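You operate a simulated robot arm through the tools that you are given. There is no shell and no other tool. Be economical: measure what you need, move in short steps, check, and stop when the job is done.

You run a simulated robot arm. Do the job below in one go: nothing can be reset, and whatever is moved stays where it is left.

Task
Find why the white cartridge drops pressure, tighten that joint, prove it holds.
Fine: hold-test first; the chart names cap or knob, leave the other alone; vent ahead of tightening and at the end; 0.0 bar drop.

Only the result counts: the job must be done as asked and must still hold three seconds after the hand-in. Knocking over, shifting, dropping, spilling or breaking anything else fails it. A push-on lid holds only when it is set on centred and level and pressed home; a screw cap is set on level and turned clockwise until tight.

Robot
A 7-joint arm with a two-finger parallel gripper, fixed in place. Base frame: the origin is at the foot of the arm, x ahead of it, y to its left, z up; the work surface is at about z = 780. Readings come in mm, degrees, newtons and seconds.
With the tool pointing down near the work surface it reaches from about 220 to 680 mm from the base axis. Its first joint turns from -66.0 to 66.0 degrees. Payload 2.4 kg.
The TCP is the grasp point between the finger pads, 30 mm short of the fingertips. In the tool frame z runs along the fingers and y along their closing line. Largest opening 94 mm; finger width 28, thickness 10; the body of the gripper, 50 by 96 mm, starts 55 mm behind the TCP.
Orientation is that of the tool frame in the base frame, as a unit quaternion [x, y, z, w]. With the fingers straight down and closing along the base's y, the tool's x points along the base's -x, its y along +y and its z along -z.

Tools
- The arm moves only by the tool play_rows. Its argument "targets" is a list of rows, each an object (a shift or turn left out is 0, a gripper value left out holds the last) with "dp": the shift along the tool's x, y, z in mm, a list of three; "angular": the turn, a rotation vector about the tool's x, y, z in degrees, a list of three; "hand": the opening, from 0 (shut) to 1 (fully open). In form: [{"dp": [dx, dy, dz], "angular": [ax, ay, az], "hand": hand}, ...]. A call has 1 to 8 rows; each row is the pose to reach, as a shift and turn from the pose commanded when the call began, along the tool's axes at that moment. Rows are played at 5 a second. More than 50 mm and 8.6 degrees between two rows, or a gripper value outside its range, and nothing of the call is played. Where a pose cannot be reached the arm comes as near as it can. A force on the tool above 40 N (or 10 N above the force at the start of the call, whichever is more), or a blocked arm, ends the call early, and 0.2 s more pass. The fingers move at their own pace (about 153 mm/s each) and stop on an object; they squeeze with about 32 N. The grip force told is the motor's: it shows also when the fingers shut on nothing. Time passes only in rows, and 0.2 s behind the last, so rows that repeat a pose let the fingers close. It gives the time, the measured TCP pose, the force on the tool (base axes), the opening and the grip force at its end, in the units of the frame above (readings bear some noise).
- Cameras (640 x 400 px; columns grow to the right, rows downward): "scene" is fixed at [28.7, 463.9, 1451]; the picture's right is [-0.85, -0.52, 0.00], its down [-0.26, 0.43, -0.87] and it looks along [0.45, -0.74, -0.50] (base axes); focal length 334 px, centre (320, 200). "wrist" rides on the gripper at [-37, 0, -58] in the tool frame; the picture's right is [0.00, -1.00, 0.00], its down [0.97, 0.00, -0.24] and it looks along [0.24, 0.00, 0.97] (tool axes); focal length 218 px, centre (320, 200).
- grab_frame(camera): a new picture of that camera. No time passes.
- pixel_to_xyz(camera, pixels): for up to 12 pixels [column, row] of the newest picture of that camera ("zoom" is the newest enlarged one), the place [x, y, z] in the base frame of the surface seen there, good to about 3 mm. No time passes.
- enlarge(camera, box): a new picture of the part [left, top, right, bottom] of that camera's present view, enlarged. No time passes.
- sign_off(): hands the job in; it is judged then, once.

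Keep the steps short. Do not move on a guess: measure, check each grasp and each placing, and mend mistakes. In all there are 80 turns and 34 pictures (those below and enlarged ones count). Leave the gripper open and the arm clear of the work at the hand-in unless told otherwise, and finish with a single line.

The tools are called after "Call:" as name(argument=value, ...) on one line, values as JSON. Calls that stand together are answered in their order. play_rows: Moves the arm, as the interface text tells. Its arguments: {"type":"object","properties":{"targets":{"type":"array"}},"required":["targets"]} The other tools are called the same way: grab_frame (camera) takes a picture; pixel_to_xyz (camera, pixels) gives the place of the surface under pixels of a picture; enlarge (camera, box) takes an enlarged picture of a part of a camera's view; sign_off () hands the job in.

At the start:

```text
t: 0.0
tool_pos: [383.8, -90.3, 1091.3]
orientation: [0.0, 1.0, 0.001, 0.0]
contact_force: [-0.1, -0.4, 0.4]
width: 94.0
grip_force: 0.0
```

scene: 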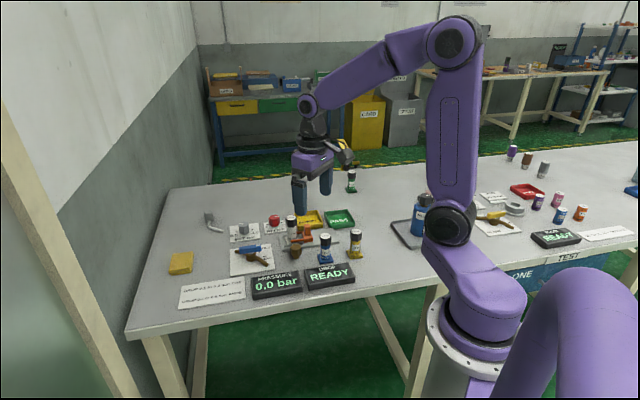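
wrist: 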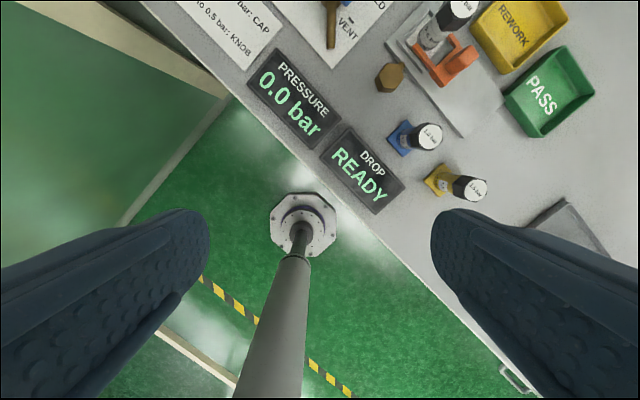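

The bench has a chart, a pressure display and a rig. I'll enlarge the rig area and the chart first.

Call:
enlarge(camera="scene", box=[160, 190, 380, 320])

Call:
enlarge(camera="wrist", box=[160, 0, 620, 220])

```text
2.91 times, centred on (270, 255) of scene
```

zoom: 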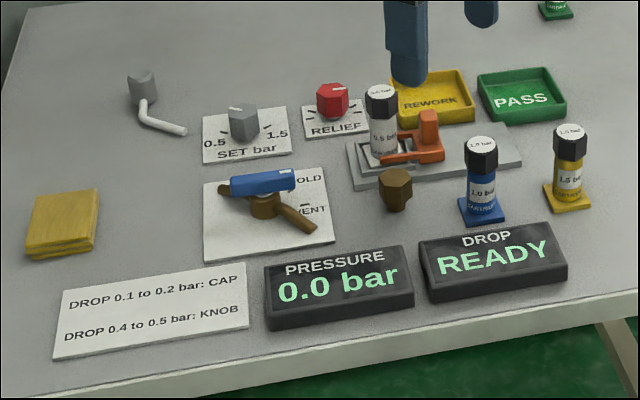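

```text
1.39 times, centred on (390, 110) of wrist
```

zoom: 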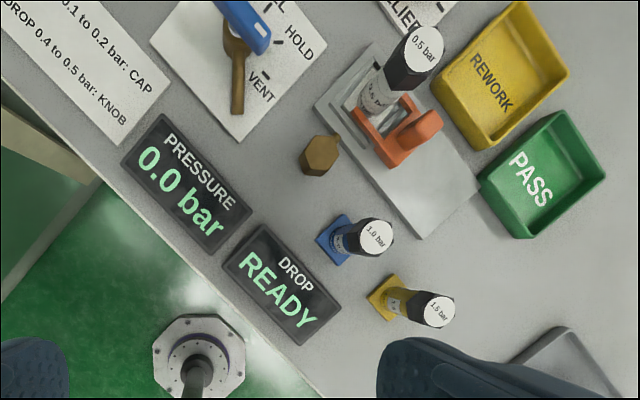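

I'll measure where the key parts are, using the last enlarged wrist picture and the scene.

Call:
pixel_to_xyz(camera="zoom", pixels=[[424, 45], [318, 155], [246, 20], [237, 100], [290, 45], [262, 88], [430, 130], [385, 150], [420, 210], [376, 235], [190, 180], [60, 60]])

Call:
grab_frame(camera="scene")

Call:
pixel_to_xyz(camera="scene", pixels=[[244, 228], [274, 218], [208, 214], [214, 228], [245, 250], [291, 219], [302, 234], [309, 230], [295, 251], [252, 262], [265, 265]])

```text
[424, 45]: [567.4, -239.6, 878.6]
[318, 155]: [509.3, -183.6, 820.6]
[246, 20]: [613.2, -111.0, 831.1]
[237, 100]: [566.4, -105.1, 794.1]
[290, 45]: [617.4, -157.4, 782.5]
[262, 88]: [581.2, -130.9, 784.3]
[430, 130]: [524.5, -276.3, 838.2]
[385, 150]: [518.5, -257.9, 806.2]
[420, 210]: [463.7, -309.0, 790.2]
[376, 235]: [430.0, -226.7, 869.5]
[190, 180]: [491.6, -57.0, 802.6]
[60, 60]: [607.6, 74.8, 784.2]
```

```text
29 pictures are left
```

scene: 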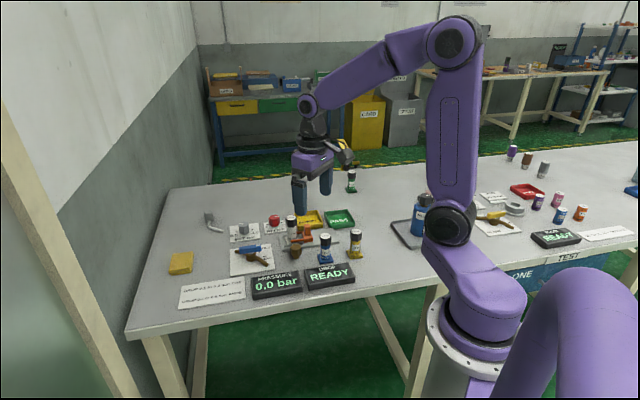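

```text
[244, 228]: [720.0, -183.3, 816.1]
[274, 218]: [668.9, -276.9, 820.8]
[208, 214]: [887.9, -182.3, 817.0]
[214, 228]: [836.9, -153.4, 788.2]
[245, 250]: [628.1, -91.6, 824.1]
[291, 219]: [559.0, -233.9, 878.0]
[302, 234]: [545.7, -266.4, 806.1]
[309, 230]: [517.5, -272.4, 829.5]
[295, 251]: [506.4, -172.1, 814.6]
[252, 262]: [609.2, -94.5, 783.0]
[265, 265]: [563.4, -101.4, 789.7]
```

Next I move above the rig to look straight down at the valve, knobs and cartridge.

Call:
play_rows(targets=[{"dp": [-45, -16, 0]}, {"dp": [-90, -32, 0]}, {"dp": [-135, -48, 0]}, {"dp": [-180, -64, 0]}, {"dp": [-205, -85, 0]}, {"dp": [-205, -85, 0]}])

Call:
grab_frame(camera="wrist")

```text
t: 1.4
tool_pos: [587.7, -174.2, 1090.7]
orientation: [0.001, 1.0, 0.0, 0.0]
contact_force: [1.0, 0.1, 0.1]
width: 93.9
grip_force: 0.0
```

```text
28 pictures are left
```

wrist: 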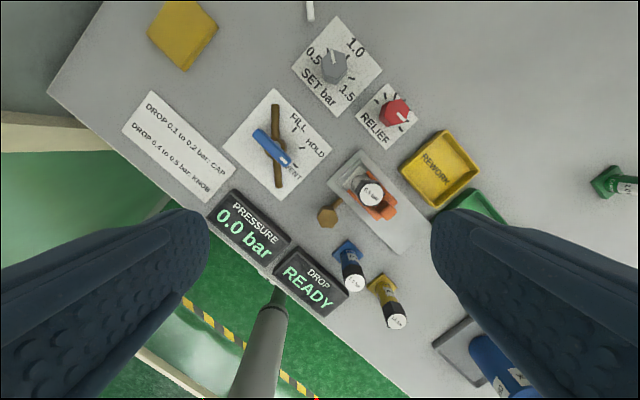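

Call:
enlarge(camera="wrist", box=[210, 20, 450, 170])

Call:
enlarge(camera="wrist", box=[290, 130, 450, 260])

```text
2.67 times, centred on (330, 95) of wrist
```

zoom: 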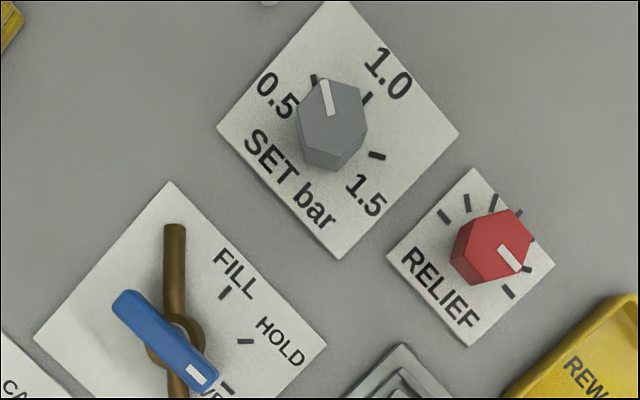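

```text
3.08 times, centred on (370, 195) of wrist
```

zoom: 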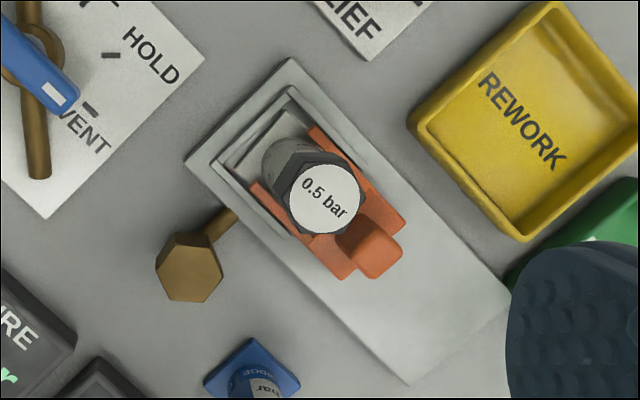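

Blue lever points at VENT, SET is at about 0.5, which fits the 0.5 bar white cartridge. I'll measure the lever, ticks, brown knob and cap.

Call:
pixel_to_xyz(camera="wrist", pixels=[[259, 134.5], [265, 141], [272, 148], [279, 155], [285, 161], [302, 148], [294, 130], [295.3, 165], [276, 112], [278, 182], [327.5, 218.4], [371.6, 194.4]])

Call:
pixel_to_xyz(camera="zoom", pixels=[[45, 25], [12, 68], [165, 250], [215, 290], [189, 272], [222, 225], [325, 198], [295, 200], [360, 190], [320, 158], [332, 230], [378, 255]])

```text
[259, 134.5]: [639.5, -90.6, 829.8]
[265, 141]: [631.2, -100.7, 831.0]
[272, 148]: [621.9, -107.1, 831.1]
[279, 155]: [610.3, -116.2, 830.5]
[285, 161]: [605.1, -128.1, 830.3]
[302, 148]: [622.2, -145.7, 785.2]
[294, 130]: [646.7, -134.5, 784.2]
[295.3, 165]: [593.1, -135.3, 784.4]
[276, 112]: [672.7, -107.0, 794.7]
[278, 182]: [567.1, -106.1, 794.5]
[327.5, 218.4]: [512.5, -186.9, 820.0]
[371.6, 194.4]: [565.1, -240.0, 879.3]
```

```text
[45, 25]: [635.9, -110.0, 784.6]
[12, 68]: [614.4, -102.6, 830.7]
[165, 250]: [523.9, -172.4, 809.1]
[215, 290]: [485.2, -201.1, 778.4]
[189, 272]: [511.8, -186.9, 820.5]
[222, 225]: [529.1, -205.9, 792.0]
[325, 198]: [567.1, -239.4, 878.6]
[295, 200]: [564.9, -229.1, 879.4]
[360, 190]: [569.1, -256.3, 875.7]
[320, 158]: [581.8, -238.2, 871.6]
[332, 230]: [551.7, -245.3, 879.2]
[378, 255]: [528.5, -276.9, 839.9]
```

Pivot comes out at about (621, -107), lever top z 831. FILL, HOLD and VENT are 45° apart, and VENT to FILL is counter-clockwise. I'll hover over the pivot with the fingers closing across the lever (+45° in base).

Call:
play_rows(targets=[{"dp": [-5, 11, 23], "angular": [0, 0, -7.5], "hand": 0.5}, {"dp": [-11, 22, 46], "angular": [0, 0, -15]}, {"dp": [-16, 33, 70], "angular": [0, 0, -22.5]}, {"dp": [-22, 44, 94], "angular": [0, 0, -30]}, {"dp": [-28, 56, 118], "angular": [0, 0, -37.5]}, {"dp": [-33, 67, 141], "angular": [0, 0, -45]}, {"dp": [-33, 67, 181], "angular": [0, 0, -45]}, {"dp": [-33, 67, 181], "angular": [0, 0, -45]}])

Call:
grab_frame(camera="wrist")

```text
t: 3.2
tool_pos: [621.5, -108.7, 908.9]
orientation: [-0.382, 0.924, 0.0, 0.0]
contact_force: [0.7, 0.3, -0.2]
width: 46.7
grip_force: 0.1
```

```text
25 pictures are left
```

wrist: 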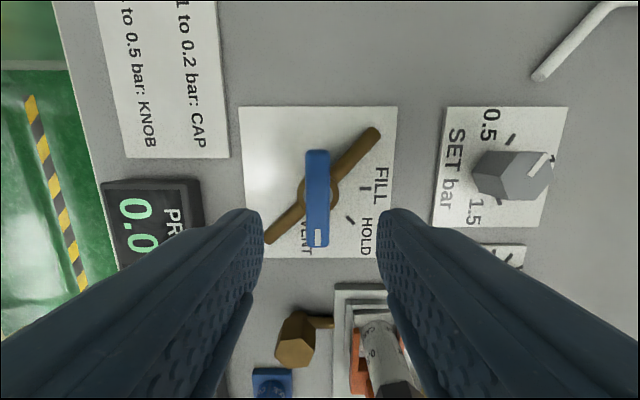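

Lever is vertical in the picture and centred between the fingers (column 318). I'll lower 59 mm so the tips are at about z 820, then close.

Call:
play_rows(targets=[{"dp": [0, 1, 30]}, {"dp": [0, 1, 50]}, {"dp": [0, 1, 59]}, {"dp": [0, 1, 59]}, {"dp": [0, 1, 59], "hand": 0}, {"dp": [0, 1, 59], "hand": 0}, {"dp": [0, 1, 59], "hand": 0}])

```text
t: 4.8
tool_pos: [620.8, -108.3, 850.0]
orientation: [-0.383, 0.924, 0.0, 0.0]
contact_force: [1.4, 0.0, -1.8]
width: 16.0
grip_force: 44.9
```

Gripped, 16 mm wide. I'll turn 45° to HOLD, then check before going on to FILL.

Call:
play_rows(targets=[{"angular": [0, 0, -7.5]}, {"angular": [0, 0, -15]}, {"angular": [0, 0, -22.5]}, {"angular": [0, 0, -30]}, {"angular": [0, 0, -37.5]}, {"angular": [0, 0, -45]}, {"angular": [0, 0, -45]}])

```text
t: 6.4
tool_pos: [620.3, -107.2, 849.8]
orientation: [0.708, -0.706, 0.001, -0.001]
contact_force: [16.5, -5.7, -4.1]
width: 15.6
grip_force: 45.2
```

Turned smoothly with a small side force. On to FILL.

Call:
play_rows(targets=[{"angular": [0, 0, -7.5]}, {"angular": [0, 0, -15]}, {"angular": [0, 0, -22.5]}, {"angular": [0, 0, -30]}, {"angular": [0, 0, -37.5]}, {"angular": [0, 0, -45]}, {"angular": [0, 0, -45]}])

Call:
enlarge(camera="scene", box=[160, 190, 380, 320])

```text
t: 8.0
tool_pos: [623.1, -106.6, 850.5]
orientation: [0.925, -0.381, 0.004, -0.001]
contact_force: [23.6, -5.3, -6.2]
width: 15.6
grip_force: 44.9
```

```text
2.91 times, centred on (270, 255) of scene
```

zoom: 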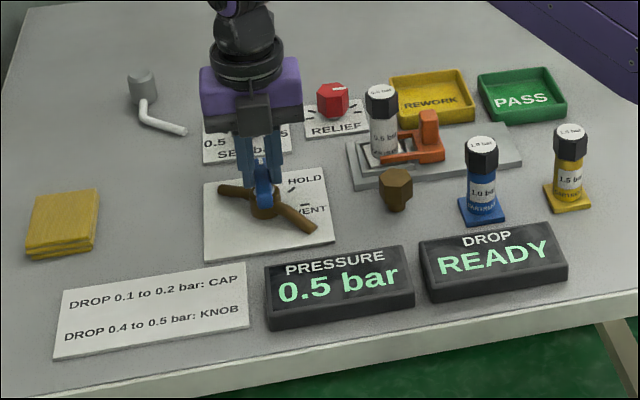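

Pressure reads 0.5 bar, so FILL works. Turning back 45° clockwise to HOLD for the hold test.

Call:
play_rows(targets=[{"angular": [0, 0, 7.5]}, {"angular": [0, 0, 15]}, {"angular": [0, 0, 22.5]}, {"angular": [0, 0, 30]}, {"angular": [0, 0, 37.5]}, {"angular": [0, 0, 45]}, {"angular": [0, 0, 45]}, {"angular": [0, 0, 45]}])

Call:
enlarge(camera="scene", box=[160, 190, 380, 320])

```text
t: 9.8
tool_pos: [622.1, -109.0, 850.4]
orientation: [-0.706, 0.708, -0.001, 0.002]
contact_force: [18.0, -6.0, 0.1]
width: 15.9
grip_force: 44.7
```

```text
2.91 times, centred on (270, 255) of scene
```

zoom: 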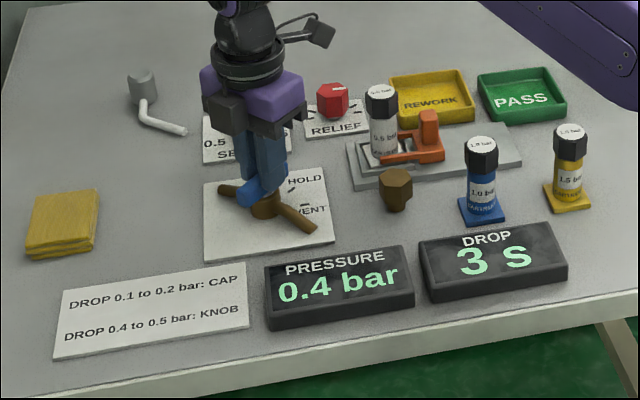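

The hold test is counting down ("3 s"). I'll wait with the lever held still.

Call:
play_rows(targets=[{"dp": [0, 0, 0]}, {"dp": [0, 0, 0]}, {"dp": [0, 0, 0]}, {"dp": [0, 0, 0]}, {"dp": [0, 0, 0]}, {"dp": [0, 0, 0]}, {"dp": [0, 0, 0]}, {"dp": [0, 0, 0]}])

Call:
play_rows(targets=[{"dp": [0, 0, 0]}, {"dp": [0, 0, 0]}, {"dp": [0, 0, 0]}, {"dp": [0, 0, 0]}, {"dp": [0, 0, 0]}, {"dp": [0, 0, 0]}, {"dp": [0, 0, 0]}, {"dp": [0, 0, 0]}])

Call:
enlarge(camera="scene", box=[160, 190, 380, 320])

```text
t: 11.6
tool_pos: [622.1, -108.0, 850.8]
orientation: [-0.707, 0.708, -0.002, 0.002]
contact_force: [18.3, -7.9, 1.7]
width: 15.8
grip_force: 45.3
```

```text
t: 13.4
tool_pos: [622.8, -108.2, 851.4]
orientation: [-0.707, 0.708, -0.001, 0.001]
contact_force: [16.2, -8.4, 2.5]
width: 15.9
grip_force: 45.0
```

```text
2.91 times, centred on (270, 255) of scene
```

zoom: 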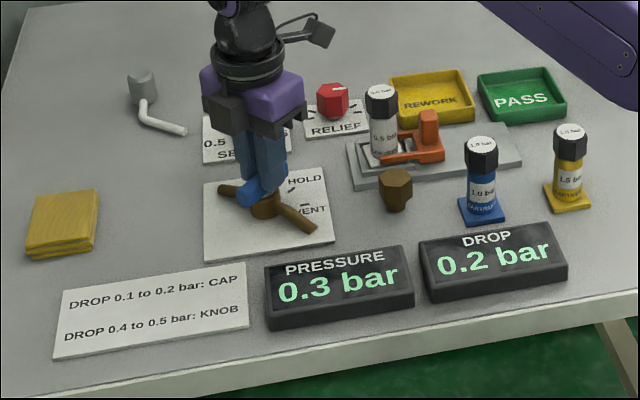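

DROP shows 0.2 bar, and the chart says that means CAP. I'll vent now, turning the lever 45° clockwise, and leave the knob alone.

Call:
play_rows(targets=[{"angular": [0, 0, 7.5]}, {"angular": [0, 0, 15]}, {"angular": [0, 0, 22.5]}, {"angular": [0, 0, 30]}, {"angular": [0, 0, 37.5]}, {"angular": [0, 0, 45]}, {"angular": [0, 0, 45]}, {"angular": [0, 0, 45]}])

Call:
play_rows(targets=[{"hand": 0.5}, {"hand": 0.5}, {"dp": [0, 0, -40]}, {"dp": [0, 0, -85]}, {"dp": [0, 0, -110]}, {"dp": [0, 0, -110]}])

Call:
enlarge(camera="scene", box=[160, 190, 380, 320])

```text
t: 15.2
tool_pos: [620.8, -107.5, 850.6]
orientation: [-0.381, 0.924, 0.001, 0.0]
contact_force: [8.2, -3.5, 13.1]
width: 15.8
grip_force: 45.1
```

```text
t: 16.6
tool_pos: [620.5, -108.3, 960.2]
orientation: [-0.383, 0.924, 0.0, 0.0]
contact_force: [-0.5, -0.4, 0.3]
width: 47.1
grip_force: 0.1
```

```text
2.91 times, centred on (270, 255) of scene
```

zoom: 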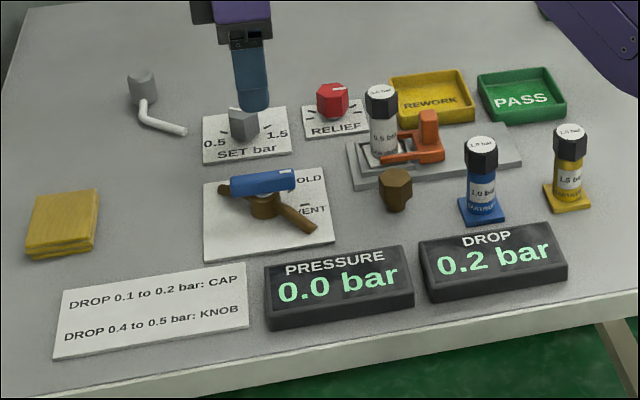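

Pressure is 0.0 and the lever is back at VENT. Now moving to above the white cartridge's cap at (566, -240) and looking at the hex orientation.

Call:
play_rows(targets=[{"dp": [40, -17, -20]}, {"dp": [80, -34, -20]}, {"dp": [120, -50, -20]}, {"dp": [131.5, -55, -20]}, {"dp": [131.5, -55, -20]}])

Call:
enlarge(camera="wrist", box=[180, 80, 460, 255])

```text
t: 17.8
tool_pos: [567.4, -240.5, 980.0]
orientation: [-0.383, 0.924, 0.0, 0.0]
contact_force: [0.4, -0.1, 0.8]
width: 46.9
grip_force: 0.0
```

```text
2.29 times, centred on (320, 168) of wrist
```

zoom: 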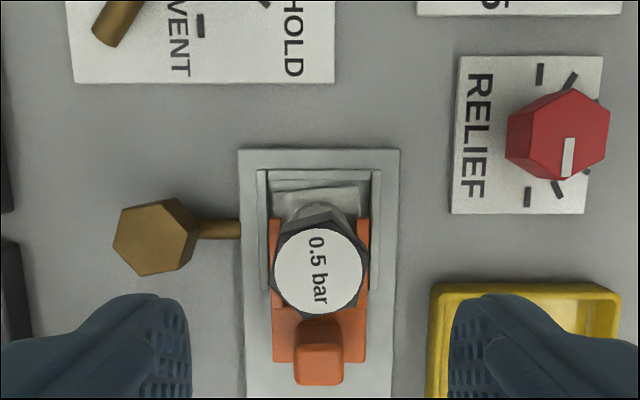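

Call:
enlarge(camera="wrist", box=[288, 160, 352, 220])

Call:
pixel_to_xyz(camera="zoom", pixels=[[320, 240], [250, 240], [390, 240], [320, 170], [320, 310], [320, 110], [330, 385]])

Call:
enlarge(camera="scene", box=[265, 200, 345, 255])

Call:
pixel_to_xyz(camera="zoom", pixels=[[200, 130], [200, 180], [200, 210], [200, 225], [200, 240], [200, 260], [360, 220], [360, 190]])

```text
6.67 times, centred on (320, 190) of wrist
```

zoom: 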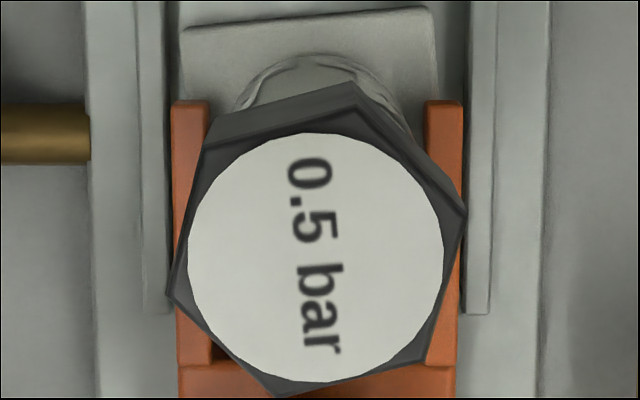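

```text
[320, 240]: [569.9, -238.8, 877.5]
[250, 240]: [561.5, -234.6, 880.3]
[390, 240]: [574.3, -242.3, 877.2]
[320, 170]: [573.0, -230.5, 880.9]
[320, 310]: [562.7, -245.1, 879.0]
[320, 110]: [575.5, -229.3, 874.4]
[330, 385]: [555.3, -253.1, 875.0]
```

```text
7.27 times, centred on (305, 228) of scene
```

zoom: 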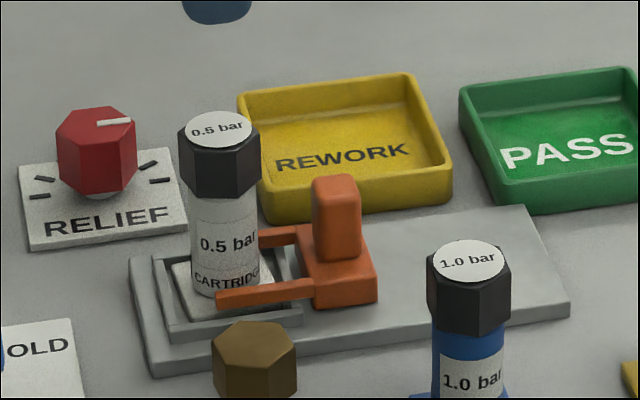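

```text
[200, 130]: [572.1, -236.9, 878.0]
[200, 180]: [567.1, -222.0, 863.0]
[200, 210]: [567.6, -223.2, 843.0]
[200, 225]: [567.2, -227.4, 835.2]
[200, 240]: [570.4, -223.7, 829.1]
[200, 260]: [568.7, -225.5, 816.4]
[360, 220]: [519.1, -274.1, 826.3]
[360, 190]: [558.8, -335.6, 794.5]
```

The cap spans z ≈ 851–879 with its centre near (568, -240). Its flats lie at image angles 15°, 75° and -45° from the closing line. I'll turn -45° about the tool (counter-clockwise) to line up with a flat and keep plenty of clockwise travel.

Call:
play_rows(targets=[{"angular": [0, 0, -7.5], "hand": 0.6}, {"angular": [0, 0, -15]}, {"angular": [0, 0, -22.5]}, {"angular": [0, 0, -30]}, {"angular": [0, 0, -37.5]}, {"angular": [0, 0, -45]}, {"dp": [0, 0, 30], "angular": [0, 0, -45]}, {"dp": [0, 0, 30], "angular": [0, 0, -45]}])

Call:
enlarge(camera="wrist", box=[240, 130, 400, 230])

```text
t: 19.6
tool_pos: [566.6, -239.0, 949.9]
orientation: [0.708, -0.707, 0.0, 0.0]
contact_force: [0.7, 0.1, 0.1]
width: 56.3
grip_force: 0.1
```

```text
4.00 times, centred on (320, 180) of wrist
```

zoom: 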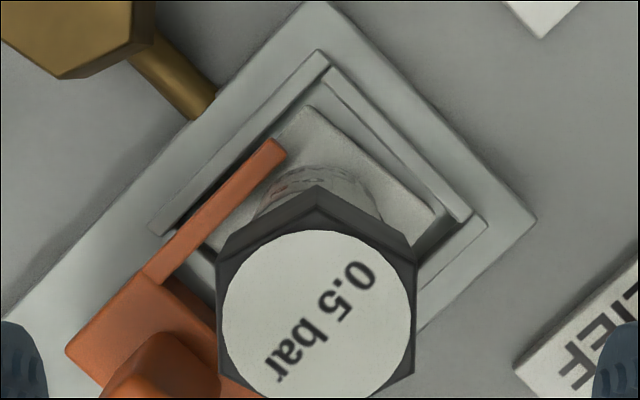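

Flats now lie left and right, centred at column 316. I'll descend to TCP z ≈ 886 and close on the cap.

Call:
play_rows(targets=[{"dp": [0, 0, 30]}, {"dp": [0, 0, 50]}, {"dp": [0, 0, 64]}, {"dp": [0, 0, 64]}, {"dp": [0, 0, 64], "hand": 0}, {"dp": [0, 0, 64], "hand": 0}, {"dp": [0, 0, 64], "hand": 0}])

Call:
enlarge(camera="scene", box=[225, 180, 385, 280])

```text
t: 21.2
tool_pos: [566.1, -238.9, 884.8]
orientation: [0.707, -0.707, 0.0, 0.0]
contact_force: [-1.2, 0.7, 0.2]
width: 30.1
grip_force: 31.9
```

```text
4.00 times, centred on (305, 230) of scene
```

zoom: 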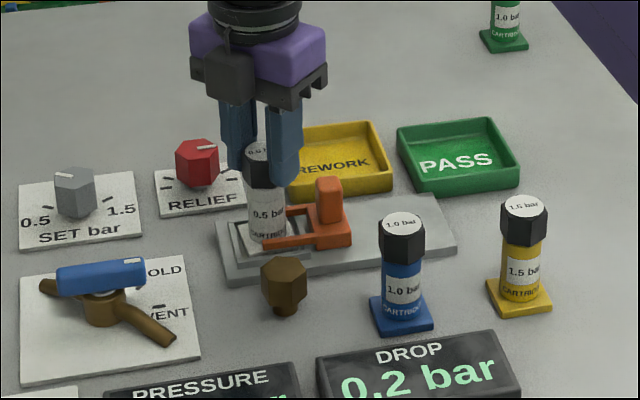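

Cap gripped at 30 mm, side force near zero. Turning clockwise in small steps.

Call:
play_rows(targets=[{"angular": [0, 0, 6]}, {"angular": [0, 0, 12]}, {"angular": [0, 0, 18]}, {"angular": [0, 0, 24]}, {"angular": [0, 0, 30]}, {"angular": [0, 0, 30]}])

```text
t: 22.6
tool_pos: [567.4, -238.7, 886.4]
orientation: [-0.499, 0.867, 0.0, 0.0]
contact_force: [-0.2, -0.9, 0.9]
width: 30.2
grip_force: 31.8
```

Width unchanged, so the cap is turning with the fingers. Continuing.

Call:
play_rows(targets=[{"angular": [0, 0, 7]}, {"angular": [0, 0, 14]}, {"angular": [0, 0, 21]}, {"angular": [0, 0, 28]}, {"angular": [0, 0, 35]}, {"angular": [0, 0, 42]}, {"angular": [0, 0, 42]}])

```text
t: 24.2
tool_pos: [566.4, -240.4, 885.5]
orientation: [-0.156, 0.988, 0.0, 0.0]
contact_force: [-0.4, -1.4, -0.2]
width: 30.1
grip_force: 32.7
```

Call:
play_rows(targets=[{"angular": [0, 0, 7]}, {"angular": [0, 0, 14]}, {"angular": [0, 0, 21]}, {"angular": [0, 0, 28]}, {"angular": [0, 0, 35]}, {"angular": [0, 0, 42]}, {"angular": [0, 0, 42]}])

```text
t: 25.8
tool_pos: [567.6, -241.2, 887.8]
orientation: [0.209, 0.978, 0.0, 0.0]
contact_force: [-1.7, -7.9, 1.7]
width: 34.2
grip_force: 32.5
```

Width rose to 34.2 mm with side force: the fingers are starting to ride over the corners, so the cap has stopped. I'll open, rise and look.

Call:
play_rows(targets=[{"hand": 0.6}, {"hand": 0.6}, {"dp": [0, 0, -30]}, {"dp": [0, 0, -64]}, {"dp": [0, 0, -64]}])

Call:
enlarge(camera="wrist", box=[240, 130, 400, 230])

```text
t: 27.0
tool_pos: [565.6, -239.2, 953.0]
orientation: [0.208, 0.978, 0.0, 0.0]
contact_force: [0.2, 0.1, -0.6]
width: 56.2
grip_force: 0.1
```

```text
4.00 times, centred on (320, 180) of wrist
```

zoom: 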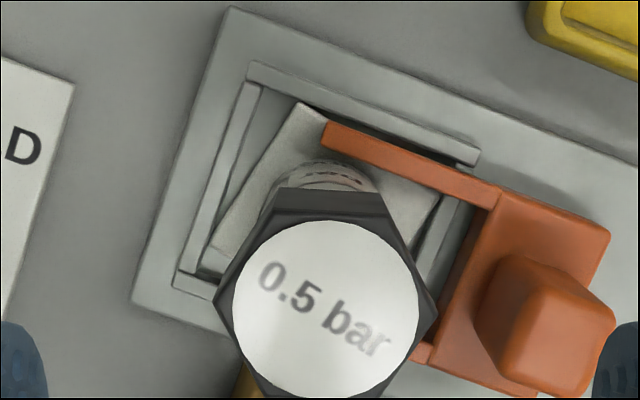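

Comparing pictures, the cap turned roughly 15–24° and the cartridge's foot may have turned a bit in its nest too. I'll take a close view of the foot and the clamp.

Call:
enlarge(camera="scene", box=[265, 200, 345, 255])

```text
7.27 times, centred on (305, 228) of scene
```

zoom: 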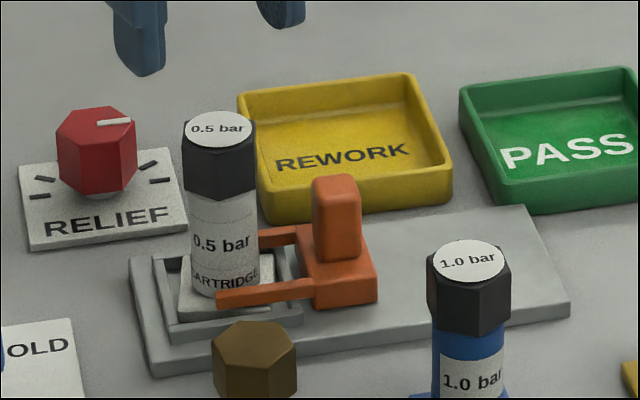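

The body label moved left a little, so the body has seated against the nest. I'll regrip flat-on (turn -30°) and take another clockwise stroke, watching the width to tell whether the cap is tight.

Call:
play_rows(targets=[{"angular": [0, 0, -7.5]}, {"angular": [0, 0, -15]}, {"angular": [0, 0, -22.5]}, {"angular": [0, 0, -30]}, {"dp": [0, 0, 35], "angular": [0, 0, -30]}, {"dp": [0, 0, 67], "angular": [0, 0, -30]}, {"dp": [0, 0, 67], "angular": [0, 0, -30], "hand": 0}, {"dp": [0, 0, 67], "angular": [0, 0, -30], "hand": 0}])

Call:
play_rows(targets=[{"angular": [0, 0, 0]}, {"angular": [0, 0, 5]}, {"angular": [0, 0, 5]}])

Call:
play_rows(targets=[{"angular": [0, 0, 5]}, {"angular": [0, 0, 10]}, {"angular": [0, 0, 10]}])

```text
t: 28.8
tool_pos: [564.5, -240.2, 883.3]
orientation: [-0.052, 0.999, -0.001, 0.0]
contact_force: [-0.5, -2.2, 1.4]
width: 30.1
grip_force: 31.9
```

```text
t: 29.6
tool_pos: [565.2, -239.4, 883.0]
orientation: [-0.009, 1.0, 0.0, 0.0]
contact_force: [-4.4, -4.6, 1.7]
width: 30.0
grip_force: 31.4
```

```text
t: 30.4
tool_pos: [566.9, -240.9, 883.4]
orientation: [0.079, 0.997, -0.001, 0.002]
contact_force: [4.2, -8.6, -0.2]
width: 32.5
grip_force: 31.5
```

Width rises straight away (32.5 mm after 15°), so the cap is tight. I'll open, rise and go back to the valve lever at +45°.

Call:
play_rows(targets=[{"hand": 0.6}, {"hand": 0.6}, {"dp": [0, 0, -40]}, {"dp": [0, 0, -85]}, {"dp": [0, 0, -95]}, {"dp": [0, 0, -95]}])

Call:
enlarge(camera="wrist", box=[200, 100, 440, 250])

```text
t: 31.8
tool_pos: [566.1, -239.3, 978.6]
orientation: [0.079, 0.997, 0.0, 0.0]
contact_force: [-0.7, 0.0, -0.3]
width: 56.2
grip_force: 0.1
```

```text
2.67 times, centred on (320, 175) of wrist
```

zoom: 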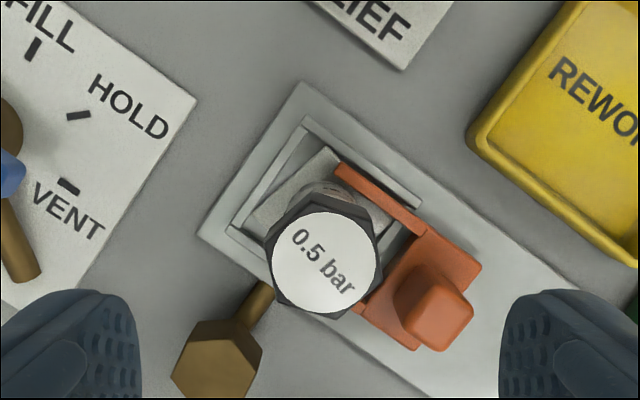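

Call:
play_rows(targets=[{"dp": [-5, 20, 0], "angular": [0, 0, -7.72], "hand": 0.5}, {"dp": [-10, 40, 0], "angular": [0, 0, -15.4]}, {"dp": [-15, 60, 0], "angular": [0, 0, -23.1]}, {"dp": [-20, 80, 0], "angular": [0, 0, -30.8]}, {"dp": [-25, 100, 0], "angular": [0, 0, -38.6]}, {"dp": [-30, 120, 0], "angular": [0, 0, -46.3]}, {"dp": [-33.7, 139, 30], "angular": [0, 0, -54]}, {"dp": [-33.7, 139, 70], "angular": [0, 0, -54]}])

Call:
grab_frame(camera="wrist")

```text
t: 33.6
tool_pos: [623.0, -106.8, 908.1]
orientation: [-0.384, 0.923, -0.001, 0.0]
contact_force: [0.2, 0.1, 0.4]
width: 47.1
grip_force: 0.0
```

```text
12 pictures are left
```

wrist: 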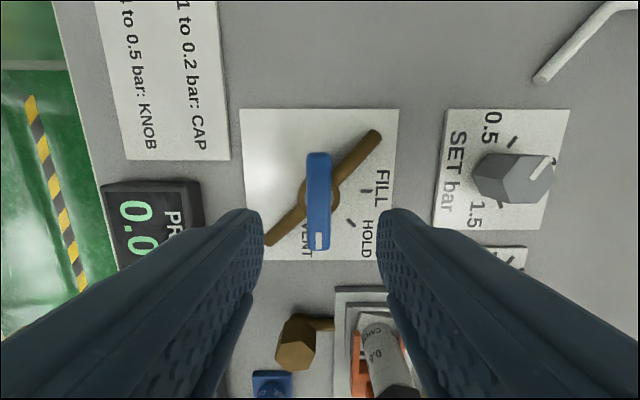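

Same aligned view as before. Lowering and gripping the lever.

Call:
play_rows(targets=[{"dp": [1, 0, 30]}, {"dp": [1, 0, 50]}, {"dp": [1, 0, 58]}, {"dp": [1, 0, 58]}, {"dp": [1, 0, 58], "hand": 0}, {"dp": [1, 0, 58], "hand": 0}, {"dp": [1, 0, 58], "hand": 0}])

Call:
play_rows(targets=[{"angular": [0, 0, -7.5]}, {"angular": [0, 0, -15]}, {"angular": [0, 0, -22.5]}, {"angular": [0, 0, -30]}, {"angular": [0, 0, -37.5]}, {"angular": [0, 0, -45]}, {"angular": [0, 0, -45]}])

Call:
play_rows(targets=[{"angular": [0, 0, -7.5]}, {"angular": [0, 0, -15]}, {"angular": [0, 0, -22.5]}, {"angular": [0, 0, -30]}, {"angular": [0, 0, -37.5]}, {"angular": [0, 0, -45]}, {"angular": [0, 0, -45]}])

Call:
enlarge(camera="scene", box=[160, 190, 380, 320])

```text
t: 35.2
tool_pos: [619.2, -107.3, 849.4]
orientation: [-0.383, 0.924, 0.001, -0.001]
contact_force: [-5.4, 2.1, 1.7]
width: 15.7
grip_force: 44.8
```

```text
t: 36.8
tool_pos: [621.6, -107.2, 849.6]
orientation: [0.708, -0.706, 0.0, -0.001]
contact_force: [16.3, 1.2, -22.4]
width: 15.6
grip_force: 44.5
```

```text
t: 38.4
tool_pos: [623.3, -106.8, 850.1]
orientation: [0.924, -0.381, 0.003, 0.0]
contact_force: [23.3, 3.6, -19.6]
width: 15.8
grip_force: 45.1
```

```text
2.91 times, centred on (270, 255) of scene
```

zoom: 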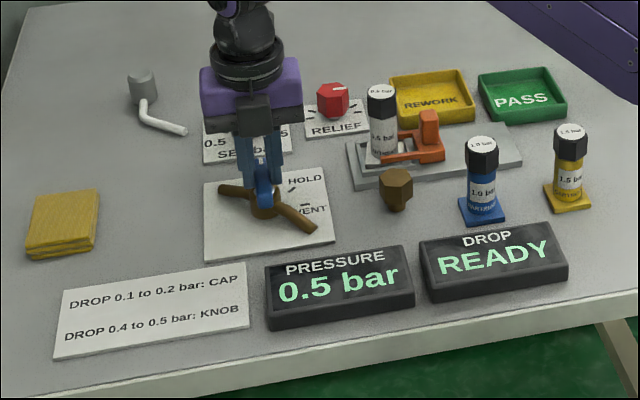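

Filled to 0.5 bar. Turning to HOLD and waiting out the test.

Call:
play_rows(targets=[{"angular": [0, 0, 7.5]}, {"angular": [0, 0, 15]}, {"angular": [0, 0, 22.5]}, {"angular": [0, 0, 30]}, {"angular": [0, 0, 37.5]}, {"angular": [0, 0, 45]}, {"angular": [0, 0, 45]}, {"angular": [0, 0, 45]}])

Call:
play_rows(targets=[{"dp": [0, 0, 0]}, {"dp": [0, 0, 0]}, {"dp": [0, 0, 0]}, {"dp": [0, 0, 0]}, {"dp": [0, 0, 0]}, {"dp": [0, 0, 0]}, {"dp": [0, 0, 0]}, {"dp": [0, 0, 0]}])

Call:
play_rows(targets=[{"dp": [0, 0, 0]}, {"dp": [0, 0, 0]}, {"dp": [0, 0, 0]}, {"dp": [0, 0, 0]}, {"dp": [0, 0, 0]}, {"dp": [0, 0, 0]}, {"dp": [0, 0, 0]}, {"dp": [0, 0, 0]}])

Call:
enlarge(camera="scene", box=[160, 190, 380, 320])

```text
t: 40.2
tool_pos: [622.0, -107.1, 850.5]
orientation: [0.708, -0.707, 0.001, -0.001]
contact_force: [17.7, 8.6, -8.6]
width: 15.5
grip_force: 45.0
```

```text
t: 42.0
tool_pos: [623.3, -107.8, 849.6]
orientation: [0.707, -0.707, 0.002, -0.002]
contact_force: [17.6, 8.9, -3.1]
width: 15.5
grip_force: 45.1
```

```text
t: 43.8
tool_pos: [621.9, -107.6, 851.1]
orientation: [0.707, -0.707, 0.001, -0.001]
contact_force: [18.4, 8.6, 0.6]
width: 15.6
grip_force: 45.2
```

```text
2.91 times, centred on (270, 255) of scene
```

zoom: 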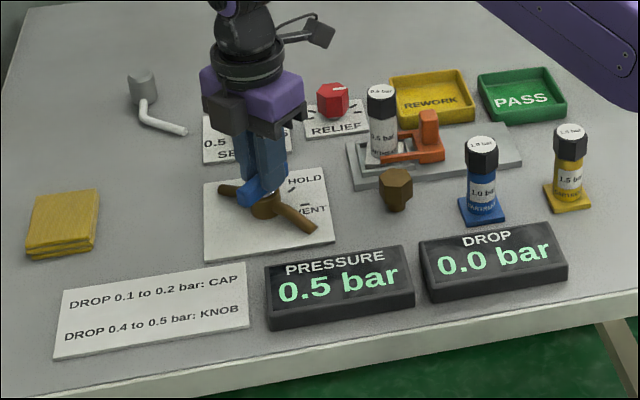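

DROP reads 0.0 bar with pressure steady at 0.5, so the joint holds. Now venting, letting go and rising clear.

Call:
play_rows(targets=[{"angular": [0, 0, 7.5]}, {"angular": [0, 0, 15]}, {"angular": [0, 0, 22.5]}, {"angular": [0, 0, 30]}, {"angular": [0, 0, 37.5]}, {"angular": [0, 0, 45]}, {"angular": [0, 0, 45]}, {"angular": [0, 0, 45]}])

Call:
play_rows(targets=[{"hand": 0.6}, {"hand": 0.6}, {"dp": [0, 0, -40]}, {"dp": [0, 0, -85]}, {"dp": [0, 0, -130]}, {"dp": [0, 0, -170], "hand": 1}, {"dp": [0, 0, -200], "hand": 1}, {"dp": [0, 0, -200], "hand": 1}])

Call:
enlarge(camera="scene", box=[160, 190, 380, 320])

```text
t: 45.6
tool_pos: [620.8, -107.8, 850.3]
orientation: [-0.383, 0.924, 0.0, 0.0]
contact_force: [9.4, 14.5, 9.1]
width: 15.8
grip_force: 45.2
```

```text
t: 47.4
tool_pos: [620.8, -107.5, 1051.0]
orientation: [-0.383, 0.924, 0.0, 0.0]
contact_force: [0.1, -0.6, 0.0]
width: 93.8
grip_force: 0.0
```

```text
2.91 times, centred on (270, 255) of scene
```

zoom: 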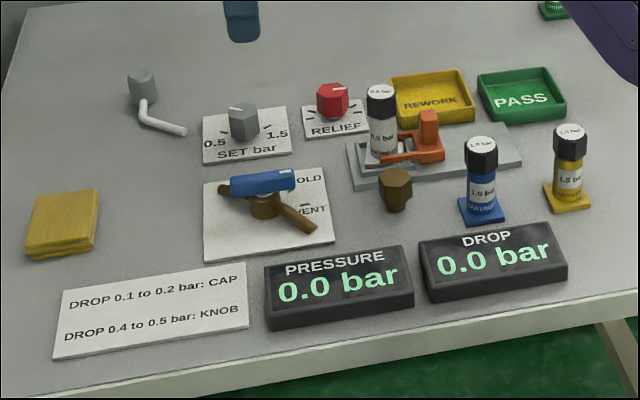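

Vented to 0.0 bar, DROP still shows 0.0, the lever is at VENT, the arm is clear and the gripper is open. Handing in.

Call:
sign_off()

```text
The job is handed in.
```

The white cartridge was leaking at the cap (0.2 bar drop on the first hold test); after venting and tightening it, the repeat test at 0.5 bar showed 0.0 bar drop, the knob was not touched, the cartridge body turned roughly 15° in its clamped nest during tightening, and the rig is vented.
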